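You operate a simulated robot arm through the tools that you are given. There is no shell and no other tool.

Carry out the task below with a simulated robot arm. There is one attempt and no reset: what you move stays moved.

Task
Prove the lane stop button on lane three, then make the lanes ready again.
Fine: run the empty lane, hands clear; press the stop button and see STOPPED on the lane display; switch off, pull the button out, reset once. Leave the other controls alone.

Only the result counts: the job must be done as asked and must still hold three seconds after the hand-in. Knocking over, shifting, dropping, spilling or breaking anything else fails it.

Robot
A 7-joint arm with a three-finger gripper, fixed in place. Base frame: the origin is on the floor under the middle of its stand, x ahead of it, y to its left, z up. Lengths are in cm, angles in degrees, forces in N, time in s.
It reaches about 134.2 cm from its shoulder. Its first joint turns from -166.0 to 166.0 degrees. Payload 2.69 kg.
Tool frame: the origin (TCP) lies between the finger pads and is the grasp point; the fingertips stand 3 cm ahead of it; z points along the fingers, y is the line along which they close. The gripper opens to 12.8 cm; its body begins 11.7 cm behind the TCP.
Orientation is that of the tool frame in the base frame, as [roll, pitch, yaw] about the fixed x, y, z axes, in that order (R = Rz(yaw) Ry(pitch) Rx(roll)). With the fingers straight down and closing along the base's y, the tool's x points along the base's -x, its y along +y and its z along -z.

Tools
- The arm moves only by the tool nudge_tool. Its argument "increments" is a list of rows, each a list of 7 numbers: the finger opening in cm, from 0 to 12.8, then the shift along the tool's x, y, z in units of 500 mm (1.0 is 500 mm), then the turn, a rotation vector about the tool's x, y, z in units of 120 degrees (1.0 is 120 degrees). In form: [[hand, tx, ty, tz, rx, ry, rz], ...]. A call has 1 to 20 rows; each row is the pose to reach, as a shift and turn from the pose commanded when the call began, along the tool's axes at that moment. A call with a number of a shift or a turn outside -1 to 1 is refused whole. A row lasts 0.2 s, in which the tool goes at most 5 cm and 8.6 degrees; a call with a longer step from one row to the next is refused whole, and so is a gripper value outside its range. Where a pose cannot be reached the arm comes as near as it can. A force on the tool above 70 N (or 10 N above the force at the start of the call, whichever is more), or a blocked arm, ends the call early, and 0.2 s more pass. Each finger travels about 12.7 cm/s and halts on what it meets, pressing with about 38 N; the grip force reading is that of the motor and also rises with nothing between the fingers. The clock runs only during rows and for 0.2 s after the last one: add rows that repeat a pose to give the fingers time. It gives the time, the measured TCP pose, the force on the tool (base axes), the opening and the grip force at its end, in the units of the frame above (readings bear some noise), with the torque about the TCP (base axes, N m) and any sound that the robot's microphone picked up.
- Cameras (640 x 400 px; columns grow to the right, rows downward): "scene" is fixed at [40.22, -64.68, 167.86]; the picture's right is [0.72, -0.69, 0.00], its down [-0.64, -0.66, -0.39] and it looks along [0.27, 0.28, -0.92] (base axes); focal length 234 px, centre (320, 200). "wrist" rides on the gripper at [5.8, 5.4, -13.1] in the tool frame; the picture's right is [-0.68, 0.74, 0.00], its down [-0.62, -0.57, -0.55] and it looks along [-0.40, -0.37, 0.84] (tool axes); focal length 234 px, centre (320, 200).
- grab_frame(camera): a new picture of that camera. No time passes.
- raise_lower(by): moves the trunk up (or, below 0, down) by that many cm; the arm rides with it, the base frame stays. It gives what a move gives, with no picture.
- locate(camera, pixels): there is no depth. For up to 12 entries [column, row, z] of the newest picture of that camera ("zoom" is the newest enlarged one), the place [x, y] in the base frame at which the ray of that pixel passes the height z, good to about 0.2 cm. No time passes.
- inspect(camera, box): a new picture of the part [left, top, right, bottom] of that camera's present view, enlarged. No time passes.
- close_job(): hands the job in; it is judged then, once.

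Leave the gripper open and the arm clear of the work at the hand-in unless told otherwise.

The tools are called after "Call:" as a command line: name --pt "numbers of a row" for each row, then --argument value for the rest, lists and objects as JSON in quotes. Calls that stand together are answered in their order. nudge_tool: Moves the arm, as the interface text tells. Its arguments: {"type":"object","properties":{"increments":{"type":"array","items":{"type":"array","items":{"type":"number"}}}},"required":["increments"]} The other tools are called the same way: raise_lower (by) moves the trunk up or down; grab_frame (camera) takes a picture; locate (camera, pixels) gives the place at which the rays of pixels pass given heights; inspect (camera, box) takes an enlarged picture of a part of a camera's view; close_job () hands the job in.

At the start:

```text
time_s: 0.0
position: [52.11, -14.72, 128.44]
ee_rot: [-180.0, 0.0, 180.0]
contact_force: [-0.1, 0.0, 0.0]
ft_torque: [0.02, -0.02, 0.01]
opening: 12.8
gripper_force: 0.1
trunk travel left (down, up): [-15.0, 20.0]
```

scene: 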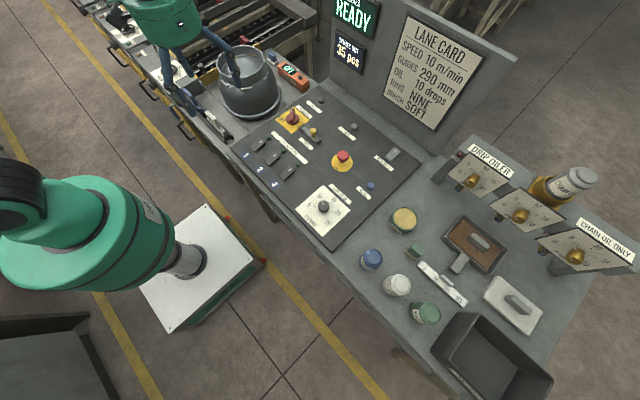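
wrist: 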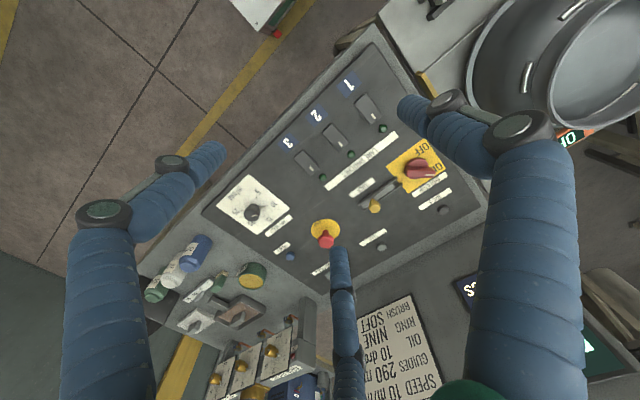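

I see a control panel with three lane rocker switches, a main rotary switch, a lever, a red mushroom button, a blue button and a dial. I'll enlarge the panel and displays in the scene camera and in the wrist camera to read the labels.

Call:
inspect --camera "scene" --box '[230, 80, 420, 250]'

Call:
inspect --camera "wrist" --box '[200, 50, 500, 290]'

Call:
inspect --camera "scene" --box '[310, 0, 510, 140]'

Call:
inspect --camera "scene" --box '[60, 0, 340, 140]'

```text
2.35 times, centred on (325, 165) of scene
```

zoom: 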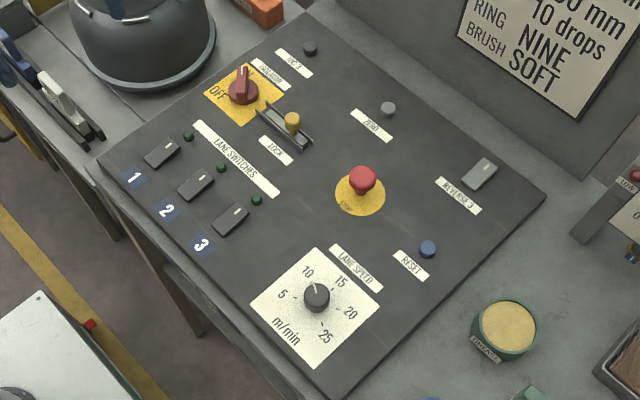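

```text
1.67 times, centred on (350, 170) of wrist
```

zoom: 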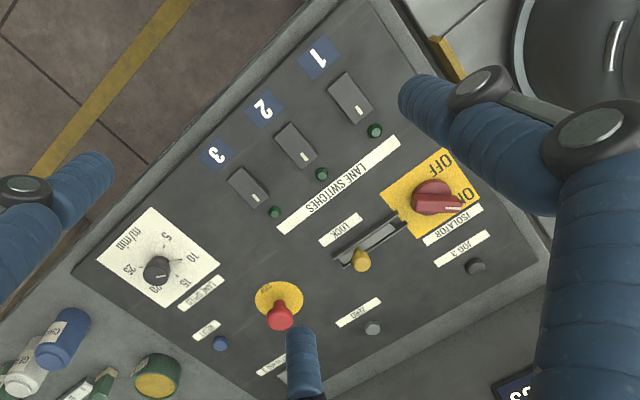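

```text
2.86 times, centred on (410, 70) of scene
```

zoom: 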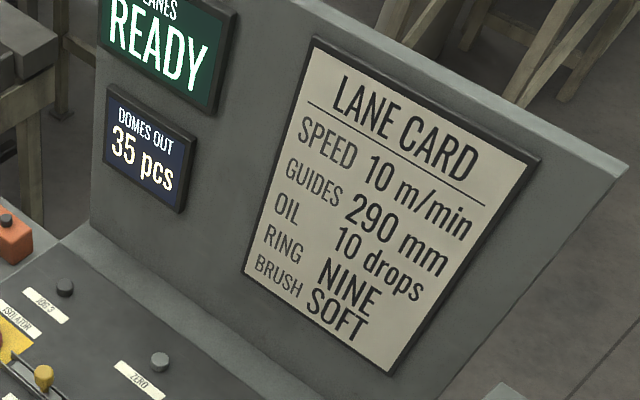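

```text
2.29 times, centred on (200, 70) of scene
```

zoom: 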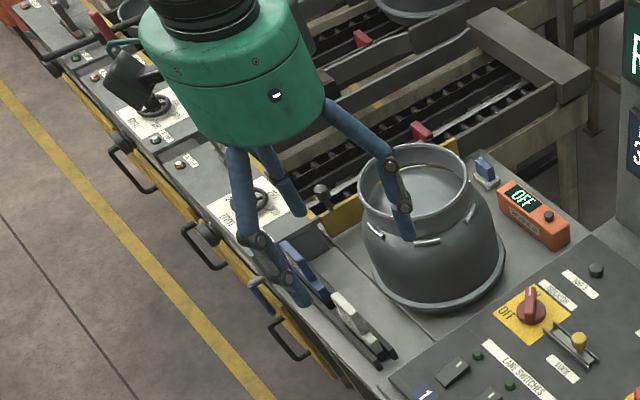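

The display reads LANES READY. I can identify the lane switches 1/2/3 with the red stop mushroom, RESET (blue), LOCK, ISOLATOR, JOG 3, ZERO, REVERSE 3 and the speed dial. Next I'll triangulate heights: stop button head at scene (343,156) and wrist (326,241), panel points and switch 3, at several heights.

Call:
grab_frame --camera "scene"

Call:
grab_frame --camera "wrist"

Call:
locate --camera "scene" --pixels '[[343, 156, 80], [343, 156, 90], [343, 156, 100], [371, 185, 80], [371, 185, 90], [371, 185, 100], [323, 207, 80], [323, 207, 90], [323, 207, 100], [311, 104, 80], [311, 104, 90], [311, 104, 100]]'

Call:
locate --camera "wrist" --pixels '[[326, 241, 80], [326, 241, 90], [326, 241, 100], [290, 256, 80], [290, 256, 90], [290, 256, 100], [252, 212, 80], [252, 212, 90], [252, 212, 100], [443, 209, 80], [443, 209, 90], [443, 209, 100]]'

```text
taken
```

scene: 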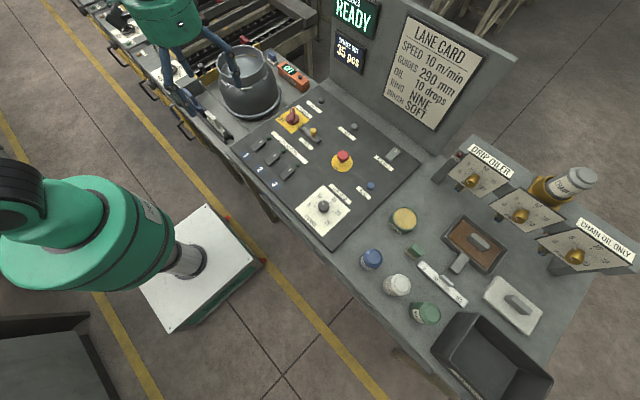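

```text
taken
```

wrist: 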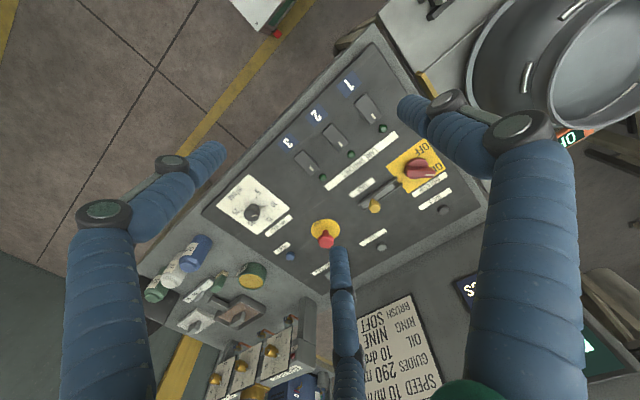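

```text
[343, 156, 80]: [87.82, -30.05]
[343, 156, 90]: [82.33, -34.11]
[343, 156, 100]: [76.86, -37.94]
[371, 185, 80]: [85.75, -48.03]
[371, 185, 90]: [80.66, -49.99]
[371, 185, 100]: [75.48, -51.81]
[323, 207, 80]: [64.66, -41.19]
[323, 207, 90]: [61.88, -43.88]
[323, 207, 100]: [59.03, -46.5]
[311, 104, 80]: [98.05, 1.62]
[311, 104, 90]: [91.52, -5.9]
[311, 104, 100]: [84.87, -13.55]
```

```text
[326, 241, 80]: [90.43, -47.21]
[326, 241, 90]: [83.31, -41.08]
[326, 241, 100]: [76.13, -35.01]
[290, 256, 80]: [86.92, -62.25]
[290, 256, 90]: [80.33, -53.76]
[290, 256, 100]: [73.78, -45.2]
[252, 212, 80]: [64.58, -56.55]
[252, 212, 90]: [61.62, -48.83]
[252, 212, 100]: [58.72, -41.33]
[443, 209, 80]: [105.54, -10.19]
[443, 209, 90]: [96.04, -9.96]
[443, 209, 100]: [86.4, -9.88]
```

The stop button head triangulates to about (78.4, -36.8, 97.0) and reset to about (78.4, -50.6, 93.6). Now I'll triangulate switch 3 (scene (287,173), wrist (307,162)), the panel corners and the lock slide.

Call:
locate --camera "scene" --pixels '[[287, 173, 90], [287, 173, 96], [272, 158, 90], [272, 158, 96], [258, 144, 90], [258, 144, 96], [313, 132, 90], [313, 132, 96], [293, 116, 90], [293, 116, 96], [321, 100, 90], [321, 100, 96]]'

Call:
locate --camera "wrist" --pixels '[[307, 162, 90], [307, 162, 96], [335, 136, 90], [335, 136, 96], [368, 108, 90], [368, 108, 96], [375, 206, 90], [375, 206, 96], [417, 168, 90], [417, 168, 96], [443, 210, 90], [443, 210, 96]]'

```text
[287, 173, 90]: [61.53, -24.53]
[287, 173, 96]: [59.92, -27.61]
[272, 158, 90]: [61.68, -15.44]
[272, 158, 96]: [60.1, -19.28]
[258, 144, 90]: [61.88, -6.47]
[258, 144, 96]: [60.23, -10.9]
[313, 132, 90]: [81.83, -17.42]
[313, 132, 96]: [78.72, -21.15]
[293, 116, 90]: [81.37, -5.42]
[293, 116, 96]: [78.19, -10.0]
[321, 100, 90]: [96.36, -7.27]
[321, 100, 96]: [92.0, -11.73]
```

```text
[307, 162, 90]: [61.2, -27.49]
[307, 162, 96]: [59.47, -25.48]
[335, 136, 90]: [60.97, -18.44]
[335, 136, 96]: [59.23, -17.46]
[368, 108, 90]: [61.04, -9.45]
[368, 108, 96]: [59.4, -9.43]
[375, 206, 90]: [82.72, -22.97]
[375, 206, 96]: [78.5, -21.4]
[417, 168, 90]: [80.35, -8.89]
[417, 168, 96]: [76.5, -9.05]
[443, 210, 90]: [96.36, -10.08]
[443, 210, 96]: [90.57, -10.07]
```

Panel is level near z≈92.5–93, switch 3 is at about (60.4, -26.3, 93.5), the lock knob is 96.3 high. I'll drop the hand 18 cm with open fingers (tips stay at ~107) and shift to y≈-18.7 so that the wrist camera sees switch 3 up close.

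Call:
nudge_tool --pt "12.8 0 -0.016 0.072 0 0 0" --pt "12.8 0 -0.032 0.144 0 0 0" --pt "12.8 0 -0.048 0.216 0 0 0" --pt "12.8 0 -0.064 0.288 0 0 0" --pt "12.8 0 -0.08 0.36 0 0 0" --pt "12.8 0 -0.08 0.36 0 0 0"

Call:
grab_frame --camera "wrist"

Call:
grab_frame --camera "scene"

```text
time_s: 1.4
position: [52.11, -18.86, 110.43]
ee_rot: [-180.0, 0.0, 179.9]
contact_force: [0.7, 0.4, -1.2]
ft_torque: [0.06, 0.01, 0.01]
opening: 12.79
gripper_force: 0.1
trunk travel left (down, up): [-15.0, 20.0]
```

```text
taken
```

wrist: 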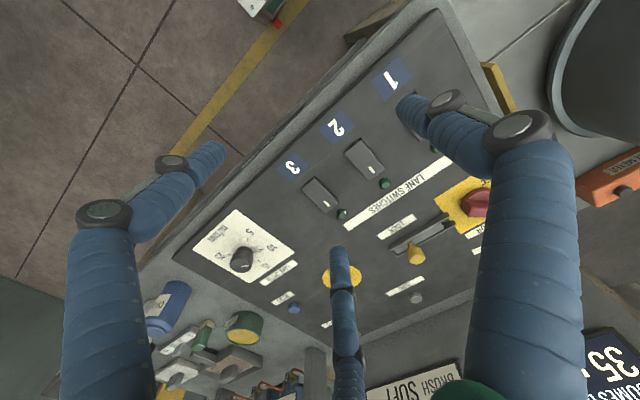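

```text
taken
```

scene: 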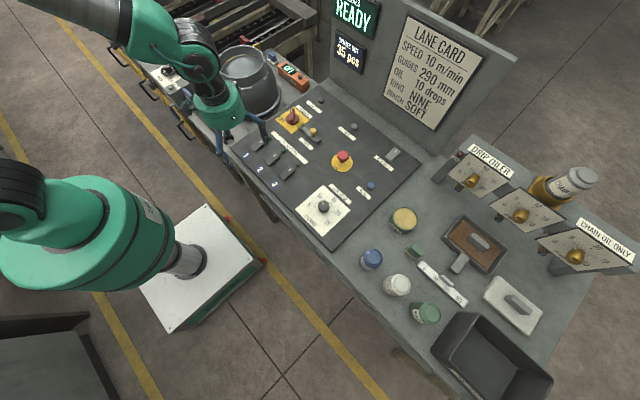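

Clear of everything. I'll zoom the wrist view on switch 3 (around (320,195)) and on the isolator/lock area.

Call:
inspect --camera "wrist" --box '[260, 120, 420, 220]'

Call:
inspect --camera "wrist" --box '[360, 150, 520, 310]'

Call:
inspect --camera "scene" --box '[240, 90, 320, 190]'

Call:
inspect --camera "scene" --box '[320, 130, 400, 220]'

```text
4.00 times, centred on (340, 170) of wrist
```

zoom: 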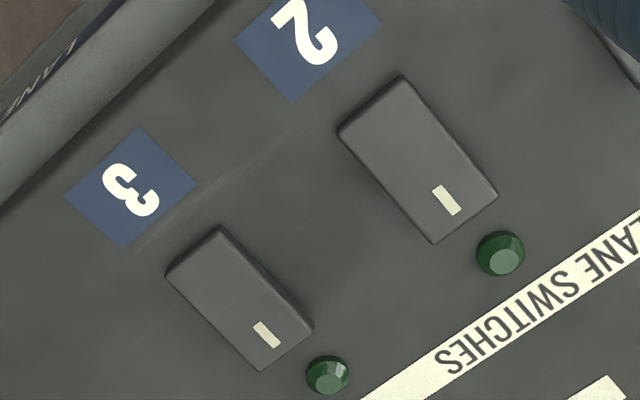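

```text
2.50 times, centred on (440, 230) of wrist
```

zoom: 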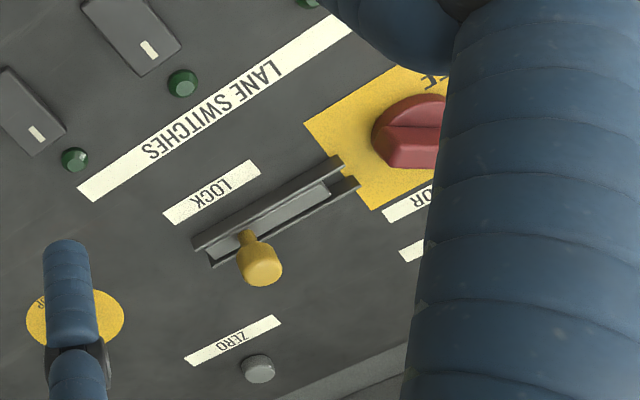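

```text
4.00 times, centred on (280, 140) of scene
```

zoom: 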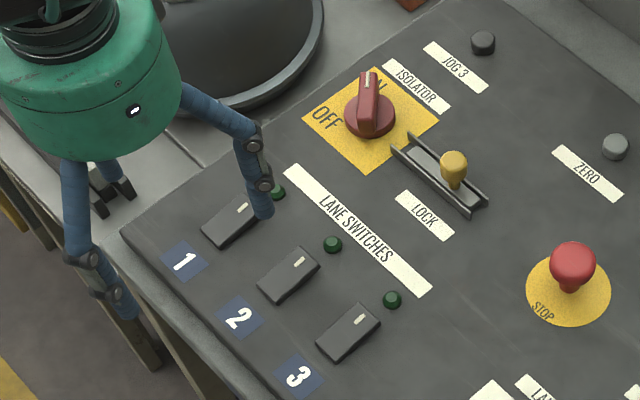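

```text
4.44 times, centred on (360, 175) of scene
```

zoom: 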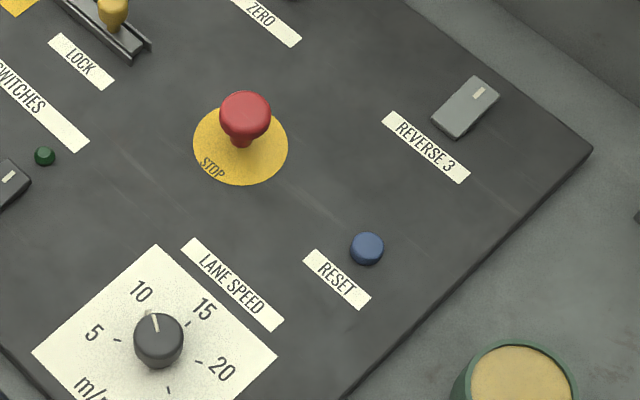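

Isolator is at ON, speed at 10 and the stop button is out. The rocker 3 has a white mark at its LED end. I need its tilt; zooming further.

Call:
inspect --camera "wrist" --box '[295, 170, 351, 220]'

Call:
inspect --camera "scene" --box '[270, 155, 310, 190]'

Call:
inspect --camera "scene" --box '[376, 140, 410, 170]'

```text
8.00 times, centred on (323, 195) of wrist
```

zoom: 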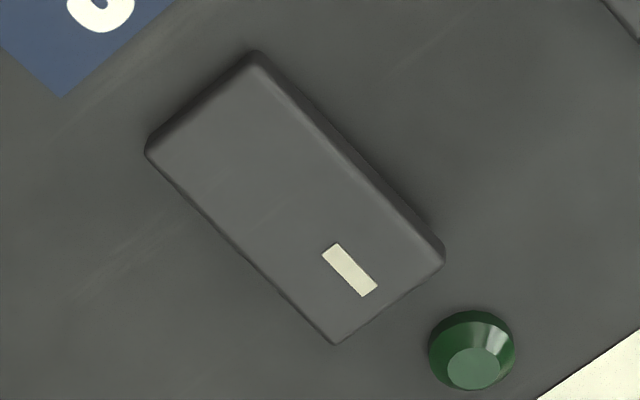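

```text
11.43 times, centred on (290, 172) of scene
```

zoom: 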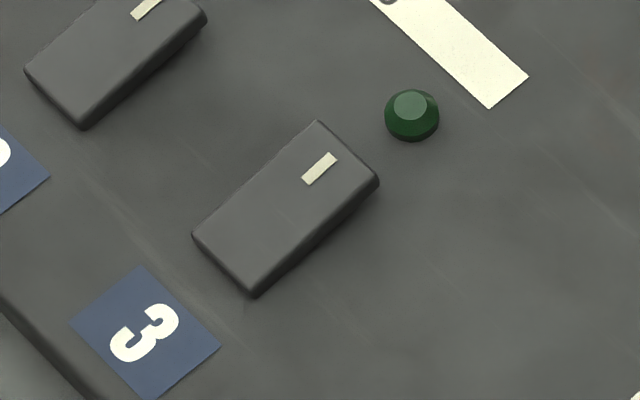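

```text
13.33 times, centred on (393, 155) of scene
```

zoom: 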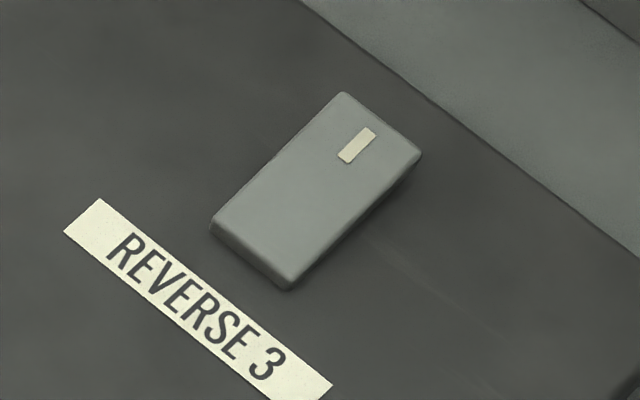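

In both views the LED (marked) end of rocker 3 stands raised, so it is off, and pressing the marked end should turn it on. Before pressing, I'll close the fingers in the air here to see the shape of the closed tip.

Call:
nudge_tool --pt "10 0 0 0 0 0 0" --pt "7.5 0 0 0 0 0 0" --pt "5 0 0 0 0 0 0" --pt "2.5 0 0 0 0 0 0" --pt "0 0 0 0 0 0 0" --pt "0 0 0 0 0 0 0" --pt "0 0 0 0 0 0 0"

Call:
grab_frame --camera "wrist"

Call:
grab_frame --camera "scene"

```text
time_s: 3.0
position: [52.08, -18.94, 110.5]
ee_rot: [179.9, -0.1, -179.9]
contact_force: [-0.7, -0.7, 0.9]
ft_torque: [0.03, 0.01, 0.03]
opening: 0.2
gripper_force: 31.7
trunk travel left (down, up): [-15.0, 20.0]
```

```text
taken
```

wrist: 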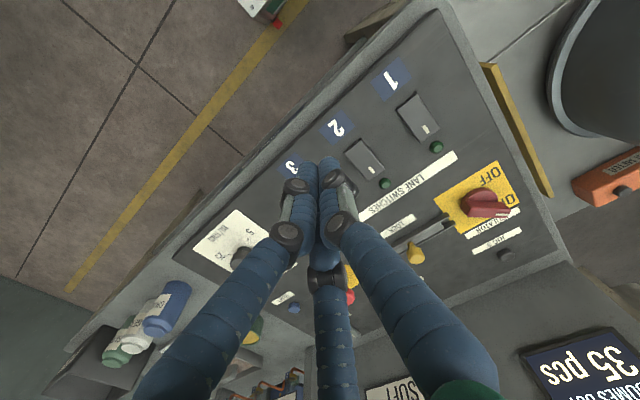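

```text
taken
```

scene: 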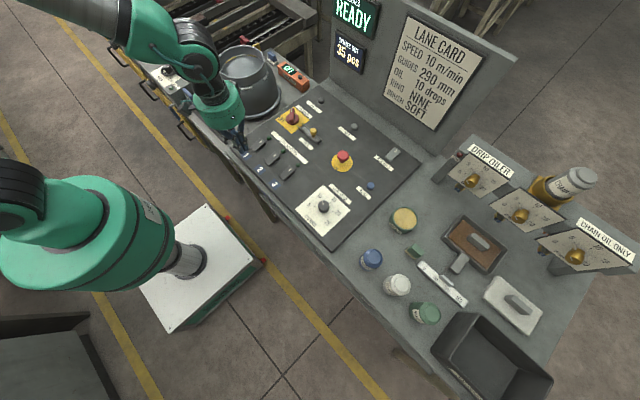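

Call:
inspect --camera "wrist" --box '[250, 140, 390, 300]'

Call:
inspect --camera "scene" --box '[180, 60, 290, 180]'

Call:
locate --camera "wrist" --pixels '[[320, 160, 107.4], [320, 180, 107.4], [330, 165, 107.4], [305, 165, 107.4]]'

```text
2.50 times, centred on (320, 220) of wrist
```

zoom: 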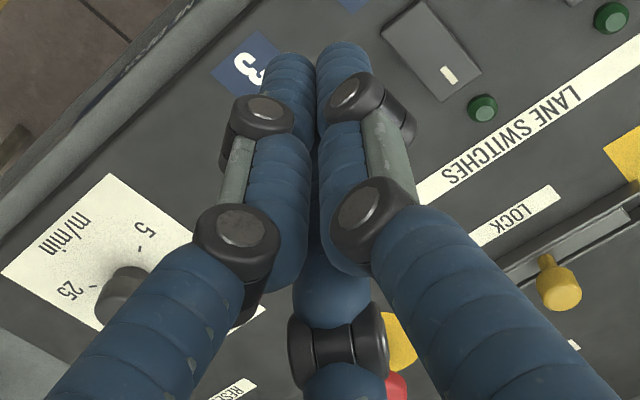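

```text
3.33 times, centred on (235, 120) of scene
```

zoom: 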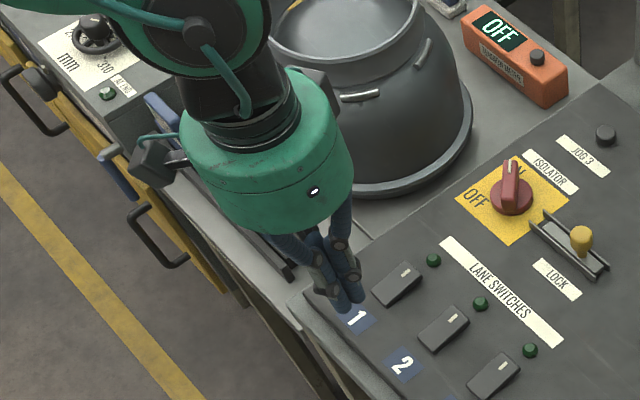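

```text
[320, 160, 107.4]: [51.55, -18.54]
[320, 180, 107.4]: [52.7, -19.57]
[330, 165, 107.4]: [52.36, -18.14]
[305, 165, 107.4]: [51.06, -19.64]
```

The closed fingers make a narrow tip on the tool axis (about (52,-19)). Now locating rocker 3's corners, mark and LED in the scene picture at heights 93.5–94.

Call:
locate --camera "scene" --pixels '[[279.1, 175.2, 93.3], [290, 165.2, 94.2], [295.1, 170.5, 94.2], [284.1, 180.1, 93.3], [289.9, 169.3, 94], [298, 163.7, 93.7], [286.5, 179.5, 92.7]]'

```text
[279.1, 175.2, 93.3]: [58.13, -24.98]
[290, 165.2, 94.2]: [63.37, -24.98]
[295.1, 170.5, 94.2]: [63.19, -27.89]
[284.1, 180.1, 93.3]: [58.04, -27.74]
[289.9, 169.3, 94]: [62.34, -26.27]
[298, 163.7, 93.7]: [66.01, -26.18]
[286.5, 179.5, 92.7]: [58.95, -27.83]
```

Rocker 3 spans x 58.1–63.3, y -25 to -27.8; its marked end is at (62.3, -26.3). I'll bring the closed fingers to (62.6, -26.4), tips at about z 97, first sideways, then down.

Call:
nudge_tool --pt "0 -0.07 -0.0512 0 0 0 0" --pt "0 -0.14 -0.1024 0 0 0 0" --pt "0 -0.2098 -0.1536 0 0 0 0" --pt "0 -0.2098 -0.1536 0.07 0 0 0" --pt "0 -0.2098 -0.1536 0.14 0 0 0" --pt "0 -0.2098 -0.1536 0.2 0 0 0" --pt "0 -0.2098 -0.1536 0.2 0 0 0"

Call:
grab_frame --camera "wrist"

Call:
grab_frame --camera "scene"

Call:
inspect --camera "scene" --box '[250, 130, 330, 200]'

```text
time_s: 4.6
position: [62.67, -26.42, 100.48]
ee_rot: [-180.0, 0.0, 179.9]
contact_force: [-0.3, -0.7, -0.6]
ft_torque: [0.03, 0.0, 0.02]
opening: 0.21
gripper_force: 31.4
trunk travel left (down, up): [-15.0, 20.0]
```

```text
taken
```

wrist: 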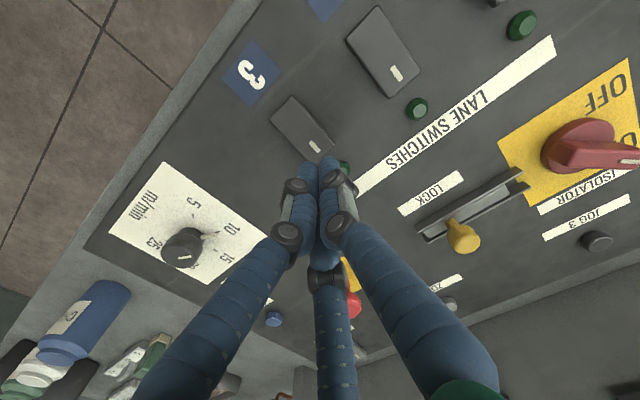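

```text
taken
```

scene: 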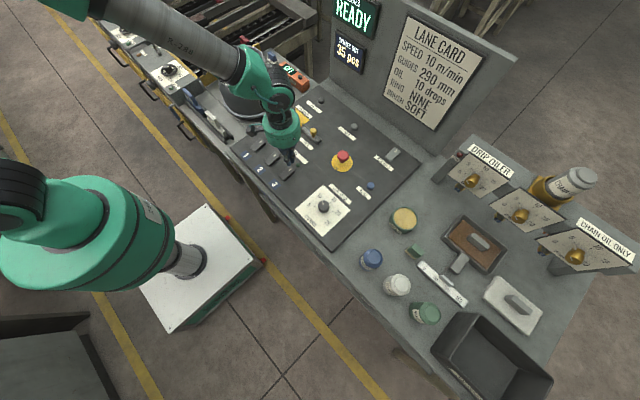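

```text
5.71 times, centred on (290, 165) of scene
```

zoom: 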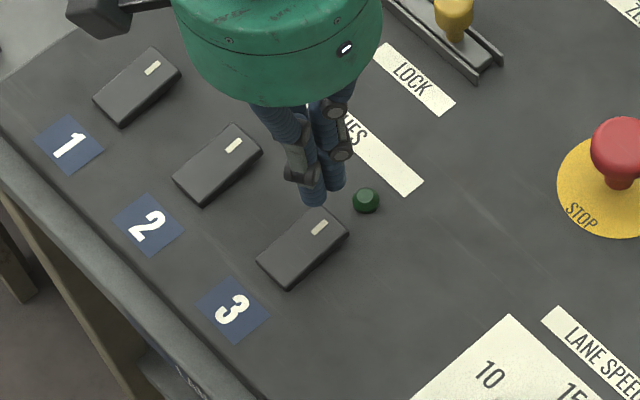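

The tips sit above the LED end of rocker 3. I'll go down 2.4 cm, then in 0.3 cm steps to about tip z 93.9, watching force and sound.

Call:
nudge_tool --pt "0 0 0 0.024 0 0 0" --pt "0 0 0 0.048 0 0 0" --pt "0 0 0 0.054 0 0 0" --pt "0 0 0 0.06 0 0 0" --pt "0 0 0 0.066 0 0 0"

Call:
inspect --camera "scene" --box '[250, 130, 330, 200]'

Call:
inspect --camera "wrist" --box '[250, 90, 390, 200]'

```text
time_s: 5.8
position: [62.46, -26.66, 97.2]
ee_rot: [-180.0, -0.1, -180.0]
contact_force: [0.1, 0.6, 0.5]
ft_torque: [-0.02, -0.01, 0.03]
opening: 0.22
gripper_force: 31.3
trunk travel left (down, up): [-15.0, 20.0]
```

```text
5.71 times, centred on (290, 165) of scene
```

zoom: 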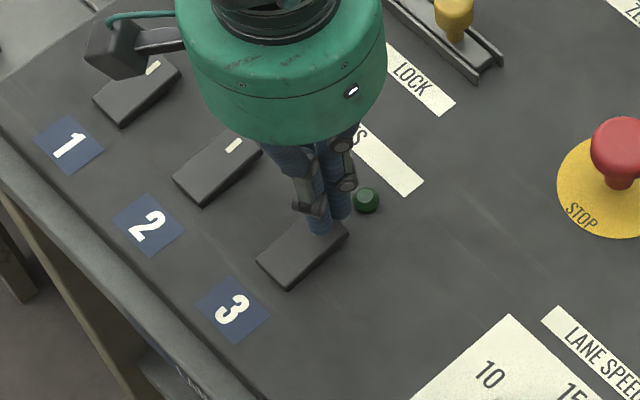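

```text
3.64 times, centred on (320, 145) of wrist
```

zoom: 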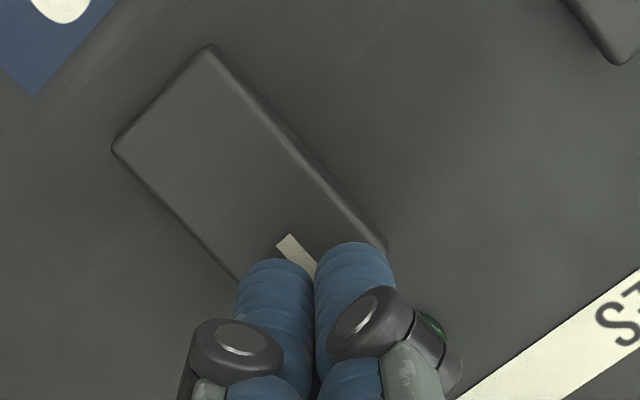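

Right over the end, no contact yet (tips ~94.2). Continuing down in 0.2 cm steps, 1 cm in all.

Call:
nudge_tool --pt "0 0 0 0.004 0 0 0" --pt "0 0 0 0.008 0 0 0" --pt "0 0 0 0.012 0 0 0" --pt "0 0 0 0.016 0 0 0" --pt "0 0 0 0.02 0 0 0"

Call:
inspect --camera "scene" --box '[250, 130, 330, 200]'

Call:
grab_frame --camera "scene"

```text
time_s: 7.0
position: [62.51, -26.65, 96.24]
ee_rot: [-180.0, 0.1, 180.0]
contact_force: [0.2, -0.4, -0.1]
ft_torque: [0.01, 0.01, 0.02]
opening: 0.23
gripper_force: 31.0
trunk travel left (down, up): [-15.0, 20.0]
```

```text
5.71 times, centred on (290, 165) of scene
```

zoom: 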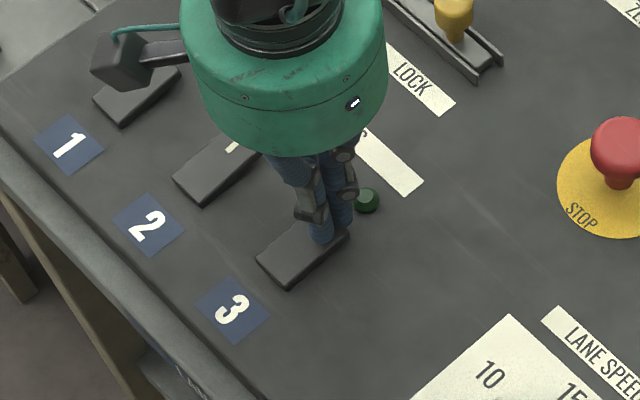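

```text
taken
```

scene: 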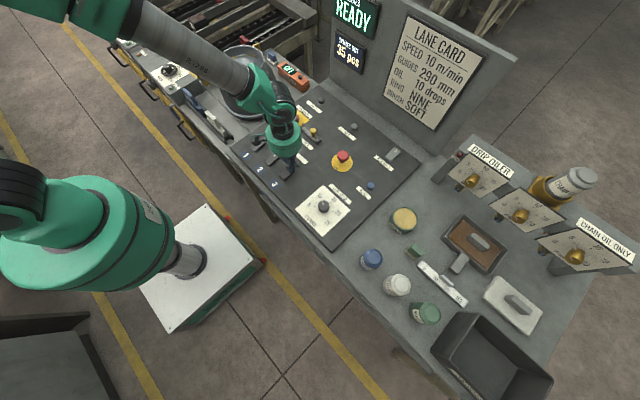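

Still no contact at TCP z 96.24. Continuing in 0.2 cm steps.

Call:
nudge_tool --pt "0 0 0 0.004 0 0 0" --pt "0 0 0 0.008 0 0 0" --pt "0 0 0 0.012 0 0 0"

Call:
inspect --camera "wrist" --box '[250, 90, 390, 200]'

```text
time_s: 7.8
position: [62.53, -26.47, 95.9]
ee_rot: [-179.9, 0.2, -180.0]
contact_force: [-6.7, 2.5, 27.2]
ft_torque: [-0.06, 0.59, 0.01]
opening: 0.19
gripper_force: 31.3
trunk travel left (down, up): [-15.0, 20.0]
```

```text
3.64 times, centred on (320, 145) of wrist
```

zoom: 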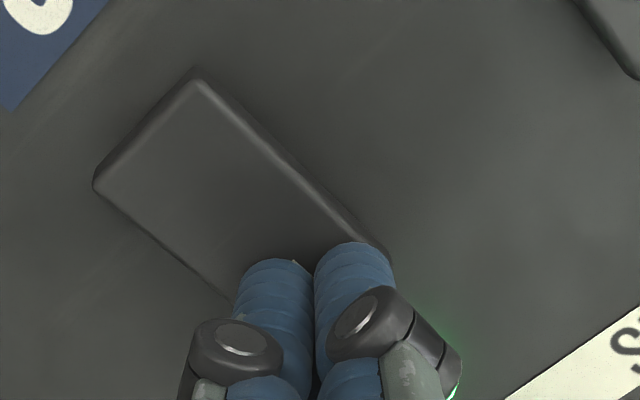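

Contact at 27 N; the rocker has tipped and the LED glows green. I'll lift straight up and check the display.

Call:
nudge_tool --pt "0 0 0 -0.03 0 0 0" --pt "0 0 0 -0.08 0 0 0" --pt "0 0 0 -0.14 0 0 0" --pt "0 0 0 -0.2 0 0 0" --pt "0 0 0 -0.2 0 0 0"

Call:
grab_frame --camera "scene"

Call:
inspect --camera "scene" --box '[310, 0, 410, 80]'

Call:
inspect --camera "scene" --box '[240, 90, 400, 220]'

```text
time_s: 9.0
position: [62.52, -26.58, 105.68]
ee_rot: [180.0, 0.0, 179.9]
contact_force: [-0.2, 0.5, -0.6]
ft_torque: [0.0, -0.02, -0.02]
opening: 0.24
gripper_force: 31.8
trunk travel left (down, up): [-15.0, 20.0]
```

```text
taken
```

scene: 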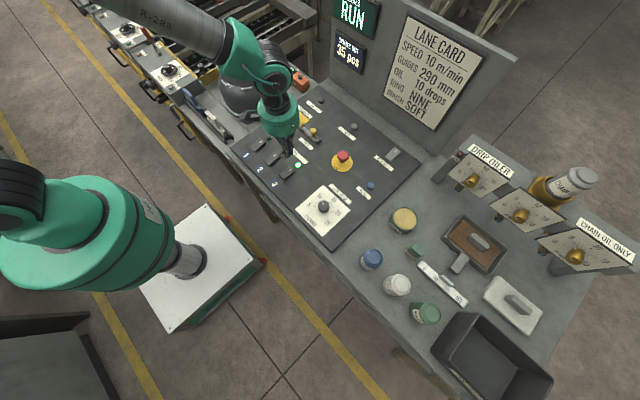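

```text
5.00 times, centred on (360, 40) of scene
```

zoom: 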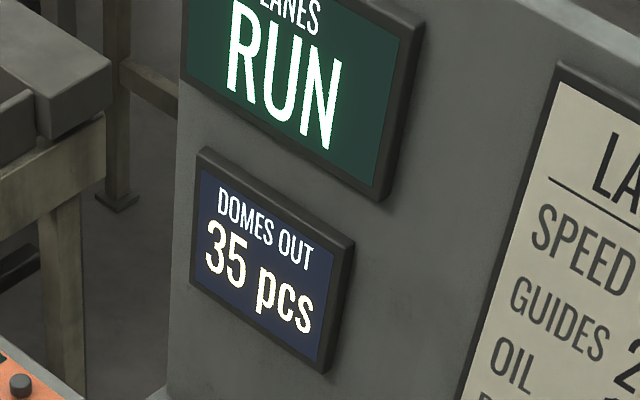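

```text
3.08 times, centred on (320, 155) of scene
```

zoom: 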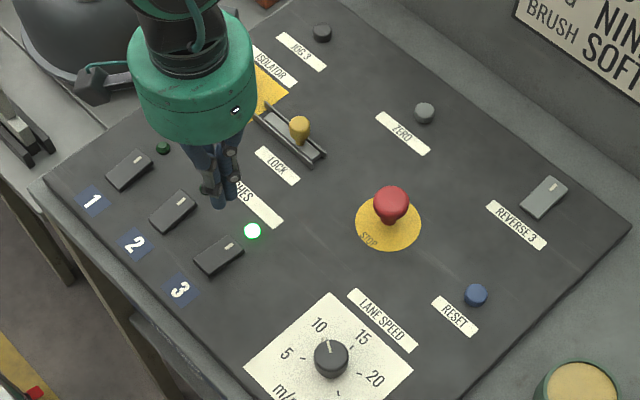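

Display says LANES RUN, LED 3 lit. Now I locate the stop button: head centre (343,155) at z 97–98, its yellow disc centre (342.1,161.8) at panel height.

Call:
locate --camera "scene" --pixels '[[343, 154.5, 97], [343, 154.5, 98], [342.2, 161.8, 92.7], [342.2, 161.8, 93], [371, 186, 93.5]]'

Call:
inspect --camera "scene" --box '[325, 140, 361, 176]'

Call:
grab_frame --camera "wrist"

```text
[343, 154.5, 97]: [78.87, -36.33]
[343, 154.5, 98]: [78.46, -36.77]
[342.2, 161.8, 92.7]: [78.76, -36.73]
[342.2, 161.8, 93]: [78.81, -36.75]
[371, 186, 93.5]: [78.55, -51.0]
```

```text
11.11 times, centred on (343, 158) of scene
```

zoom: 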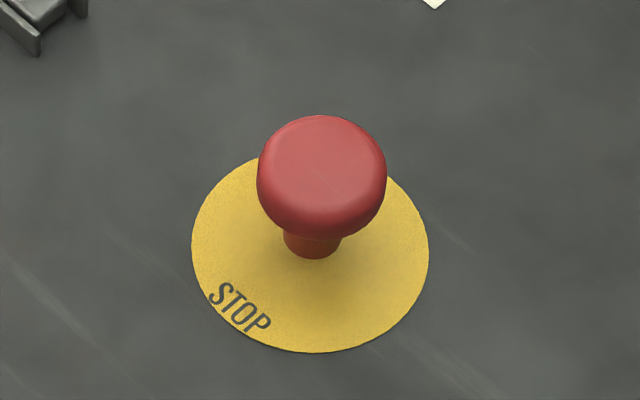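

```text
taken
```

wrist: 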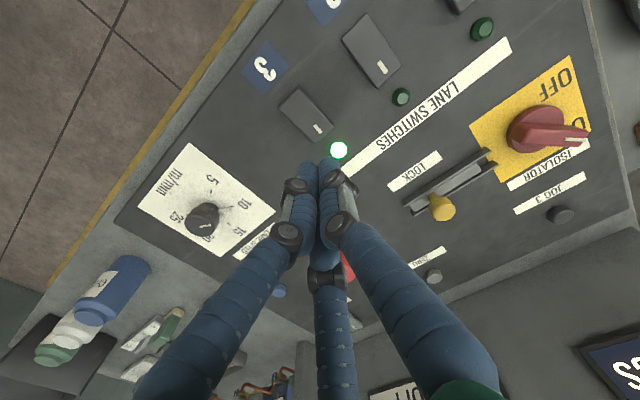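

Stop button centre is (78.75, -36.75), top about z 97.5, head about 4 cm wide. I'll travel over it at present height and then lower to tips ≈98.5.

Call:
nudge_tool --pt "0 -0.0808 -0.0513 0 0 0 0" --pt "0 -0.1615 -0.1025 0 0 0 0" --pt "0 -0.2423 -0.1538 0 0 0 0" --pt "0 -0.323 -0.205 0 0 0 0" --pt "0 -0.323 -0.205 0.04 0 0 0" --pt "0 -0.323 -0.205 0.08 0 0 0" --pt "0 -0.323 -0.205 0.08 0 0 0"

Call:
inspect --camera "scene" --box '[310, 110, 390, 180]'

Call:
inspect --camera "wrist" --box '[250, 90, 390, 200]'

```text
time_s: 10.6
position: [78.75, -36.82, 101.47]
ee_rot: [180.0, -0.1, -180.0]
contact_force: [-0.2, -1.4, -0.9]
ft_torque: [-0.01, 0.0, 0.0]
opening: 0.2
gripper_force: 31.2
trunk travel left (down, up): [-15.0, 20.0]
```

```text
5.71 times, centred on (350, 145) of scene
```

zoom: 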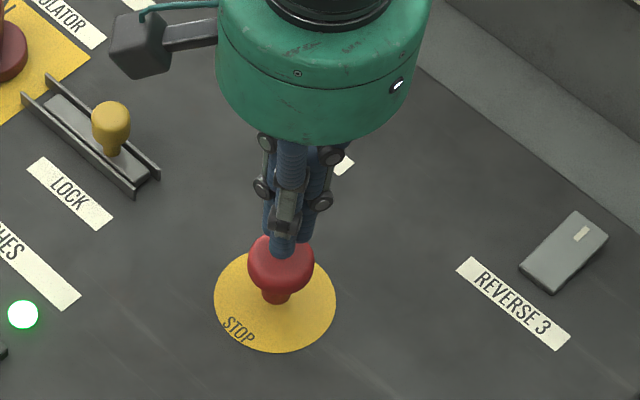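

```text
3.64 times, centred on (320, 145) of wrist
```

zoom: 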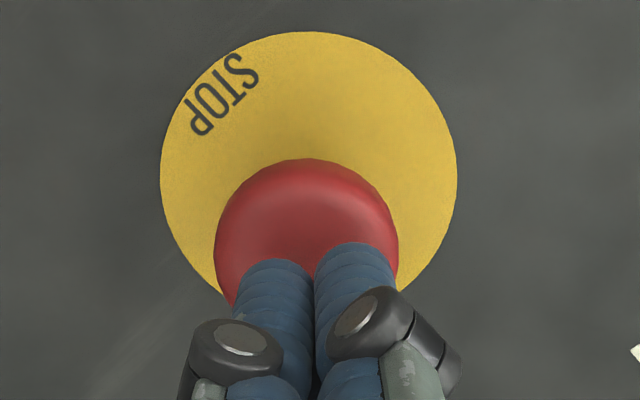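

Aligned over the mushroom. Pressing down in 0.2 cm steps.

Call:
nudge_tool --pt "0 0 0 0.004 0 0 0" --pt "0 0 0 0.008 0 0 0" --pt "0 0 0 0.012 0 0 0" --pt "0 0 0 0.016 0 0 0" --pt "0 0 0 0.02 0 0 0" --pt "0 0 0 0.024 0 0 0"

Call:
inspect --camera "scene" --box '[310, 0, 410, 80]'

Call:
inspect --camera "scene" --box '[310, 110, 390, 180]'

```text
time_s: 12.0
position: [78.71, -36.73, 100.3]
ee_rot: [180.0, 0.0, -179.9]
contact_force: [-1.2, -0.2, -0.9]
ft_torque: [0.0, 0.01, 0.01]
opening: 0.21
gripper_force: 31.5
trunk travel left (down, up): [-15.0, 20.0]
```

```text
5.00 times, centred on (360, 40) of scene
```

zoom: 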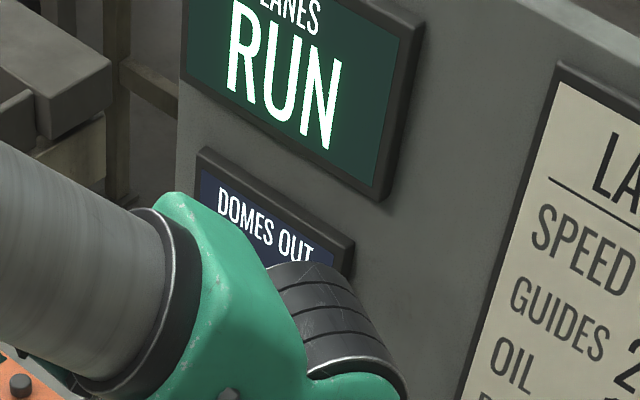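

```text
5.71 times, centred on (350, 145) of scene
```

zoom: 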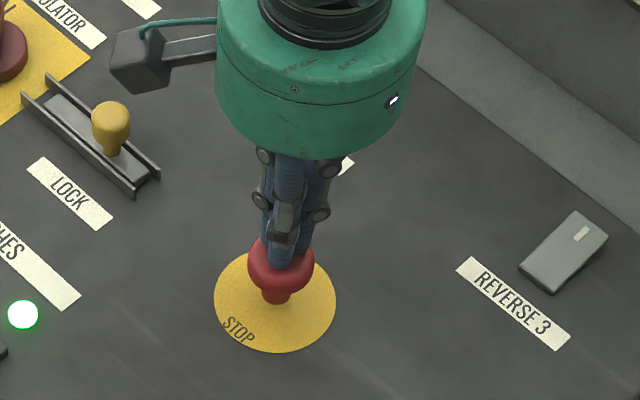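

No contact yet at TCP 100.3, display still RUN. Continuing down another 0.8 cm in 0.2 cm steps.

Call:
nudge_tool --pt "0 0 0 0.004 0 0 0" --pt "0 0 0 0.008 0 0 0" --pt "0 0 0 0.012 0 0 0" --pt "0 0 0 0.016 0 0 0"

Call:
inspect --camera "scene" --box '[310, 0, 410, 80]'

Call:
inspect --camera "scene" --box '[310, 110, 390, 180]'

```text
time_s: 13.0
position: [78.69, -36.74, 99.44]
ee_rot: [180.0, 0.0, 180.0]
contact_force: [0.5, -0.3, 0.5]
ft_torque: [0.0, 0.01, 0.02]
opening: 0.22
gripper_force: 31.3
trunk travel left (down, up): [-15.0, 20.0]
```

```text
5.00 times, centred on (360, 40) of scene
```

zoom: 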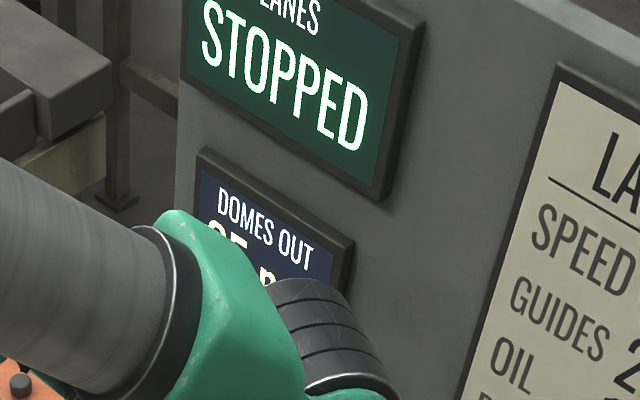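

```text
5.71 times, centred on (350, 145) of scene
```

zoom: 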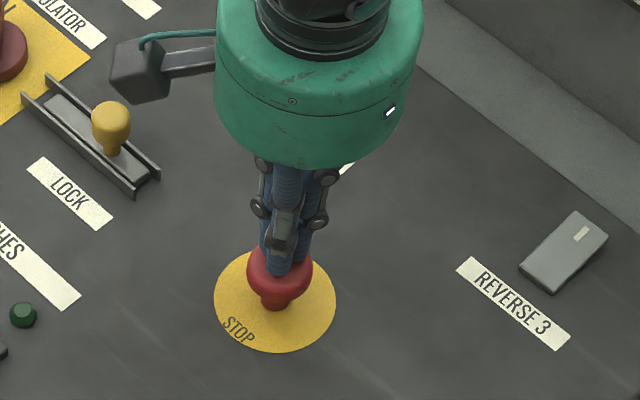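

The display reads STOPPED and LED 3 is dark. I'll lift clear and check that the button stays in.

Call:
nudge_tool --pt "0 0 0 -0.03 0 0 0" --pt "0 0 0 -0.08 0 0 0" --pt "0 0 0 -0.14 0 0 0" --pt "0 0 0 -0.14 0 0 0"

Call:
inspect --camera "scene" --box '[310, 0, 410, 80]'

Call:
inspect --camera "scene" --box '[325, 140, 361, 176]'

Call:
grab_frame --camera "scene"

```text
time_s: 14.0
position: [78.62, -36.8, 106.65]
ee_rot: [-180.0, 0.0, -179.9]
contact_force: [0.3, 0.0, 0.8]
ft_torque: [-0.02, -0.02, 0.0]
opening: 0.21
gripper_force: 31.1
trunk travel left (down, up): [-15.0, 20.0]
```

```text
5.00 times, centred on (360, 40) of scene
```

zoom: 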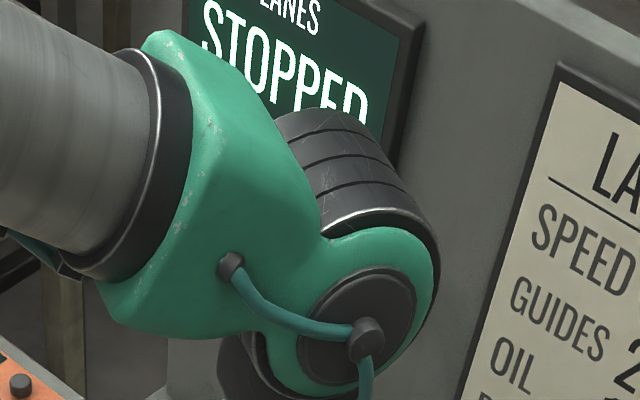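

```text
11.11 times, centred on (343, 158) of scene
```

zoom: 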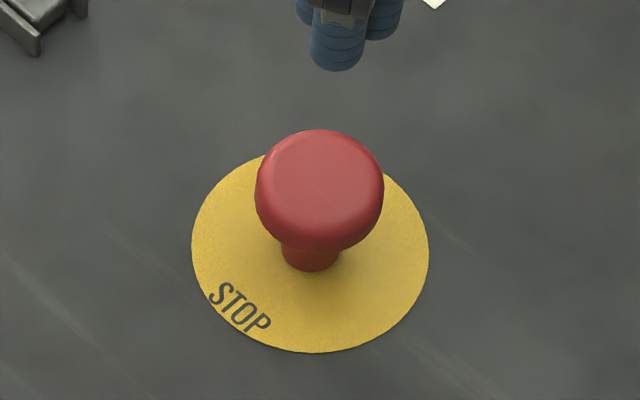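

```text
taken
```

scene: 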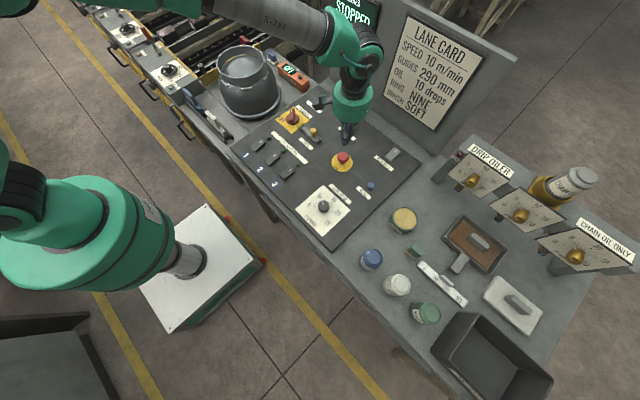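

The button is latched in (head sits about 1 px lower and stays), display STOPPED. Next is switching lane 3 off: press the near (number) end of rocker 3, x≈59.0, y≈-26.3. Moving there at height, then lowering to TCP 97.5.

Call:
nudge_tool --pt "0 0.079 0.0414 0 0 0 0" --pt "0 0.158 0.0828 0 0 0 0" --pt "0 0.237 0.1242 0 0 0 0" --pt "0 0.316 0.1656 0 0 0 0" --pt "0 0.395 0.207 0 0 0 0" --pt "0 0.395 0.207 0.07 0 0 0" --pt "0 0.395 0.207 0.14 0 0 0" --pt "0 0.395 0.207 0.18 0 0 0" --pt "0 0.395 0.207 0.18 0 0 0"

Call:
inspect --camera "scene" --box '[250, 130, 330, 200]'

Call:
inspect --camera "wrist" --box '[250, 90, 390, 200]'

Call:
inspect --camera "scene" --box '[310, 0, 410, 80]'

```text
time_s: 16.0
position: [59.08, -26.4, 97.53]
ee_rot: [179.9, 0.0, -180.0]
contact_force: [0.2, 0.9, -0.4]
ft_torque: [-0.02, -0.01, 0.02]
opening: 0.2
gripper_force: 31.1
trunk travel left (down, up): [-15.0, 20.0]
```

```text
5.71 times, centred on (290, 165) of scene
```

zoom: 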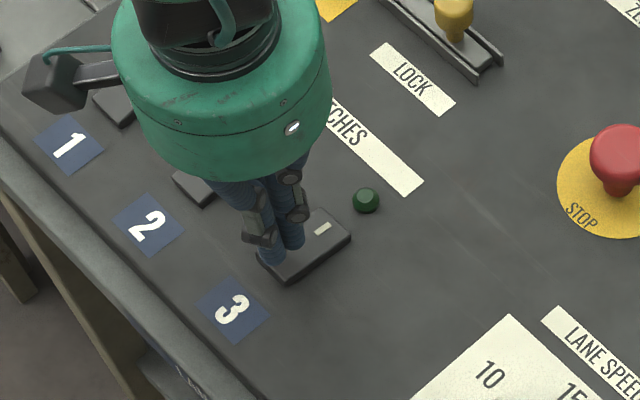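

```text
3.64 times, centred on (320, 145) of wrist
```

zoom: 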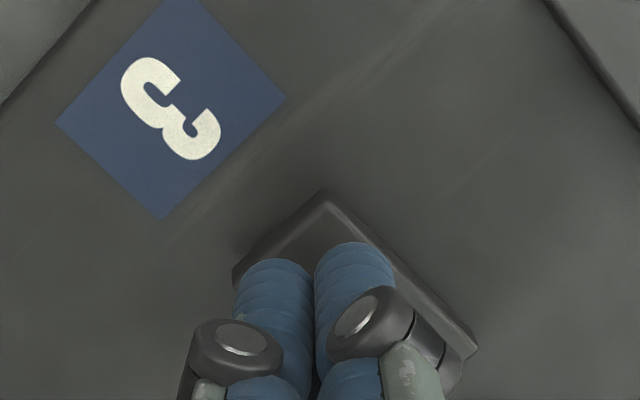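

```text
5.00 times, centred on (360, 40) of scene
```

zoom: 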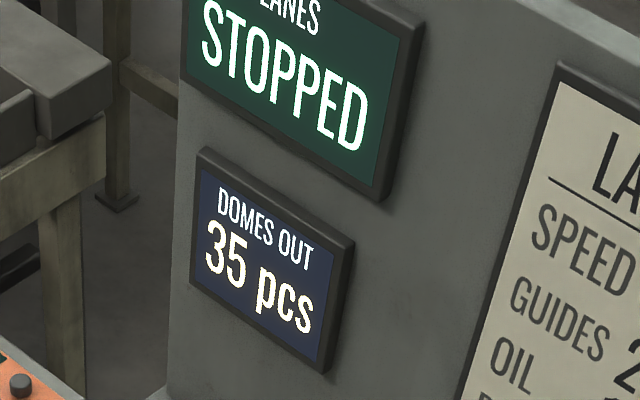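

The tips are over the near end of rocker 3, display clearly STOPPED. Pressing down in 0.2–0.3 cm steps to TCP ≈96.

Call:
nudge_tool --pt "0 0 0 0.006 0 0 0" --pt "0 0 0 0.012 0 0 0" --pt "0 0 0 0.018 0 0 0" --pt "0 0 0 0.024 0 0 0" --pt "0 0 0 0.028 0 0 0" --pt "0 0 0 0.032 0 0 0"

Call:
inspect --camera "scene" --box '[250, 130, 330, 200]'

Call:
inspect --camera "wrist" --box '[250, 90, 390, 200]'

```text
time_s: 17.4
position: [59.03, -26.47, 96.04]
ee_rot: [180.0, 0.0, -179.9]
contact_force: [-0.8, 0.2, 2.1]
ft_torque: [-0.01, 0.0, 0.0]
opening: 0.23
gripper_force: 31.1
trunk travel left (down, up): [-15.0, 20.0]
```

```text
5.71 times, centred on (290, 165) of scene
```

zoom: 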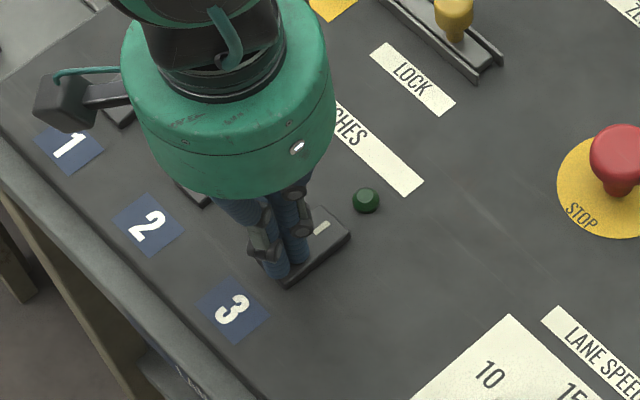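

```text
3.64 times, centred on (320, 145) of wrist
```

zoom: 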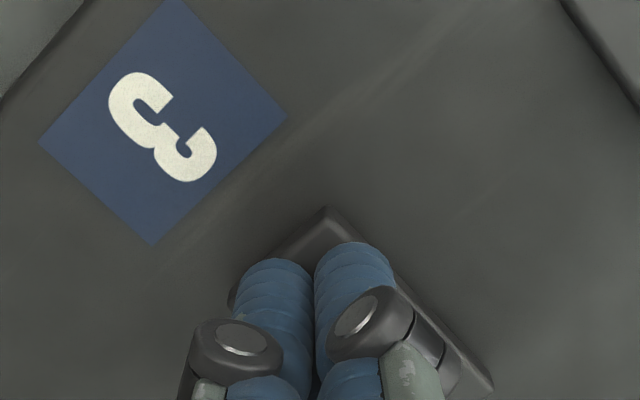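

Slight contact (2 N). Continuing 0.6 cm further in 0.2 cm steps.

Call:
nudge_tool --pt "0 0 0 0.004 0 0 0" --pt "0 0 0 0.008 0 0 0" --pt "0 0 0 0.012 0 0 0"

Call:
inspect --camera "scene" --box '[250, 130, 330, 200]'

Call:
inspect --camera "wrist" --box '[250, 90, 390, 200]'

```text
time_s: 18.4
position: [59.15, -26.47, 95.99]
ee_rot: [-179.9, 0.5, -179.9]
contact_force: [-8.6, 5.3, 29.6]
ft_torque: [0.18, -0.14, 0.14]
opening: 0.59
gripper_force: 31.3
trunk travel left (down, up): [-15.0, 20.0]
stopped in row 3: the force on the tool passed its limit at 71 N (the readings are from after the stop); the commanded pose is now the measured one
```

```text
5.71 times, centred on (290, 165) of scene
```

zoom: 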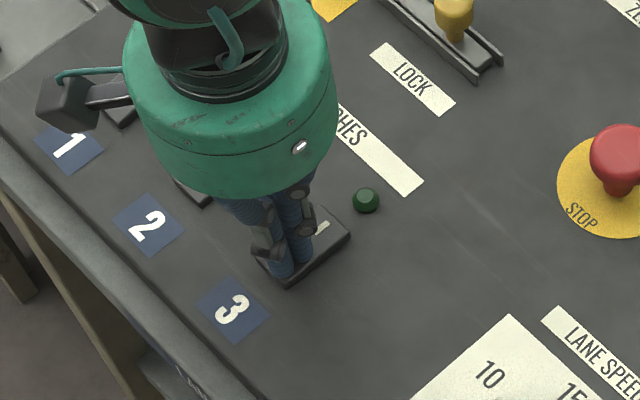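

```text
3.64 times, centred on (320, 145) of wrist
```

zoom: 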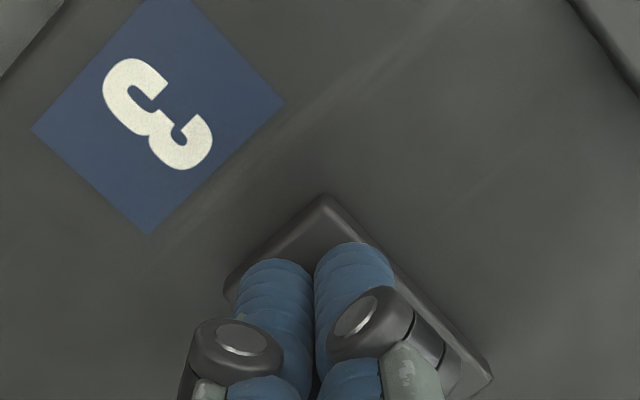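

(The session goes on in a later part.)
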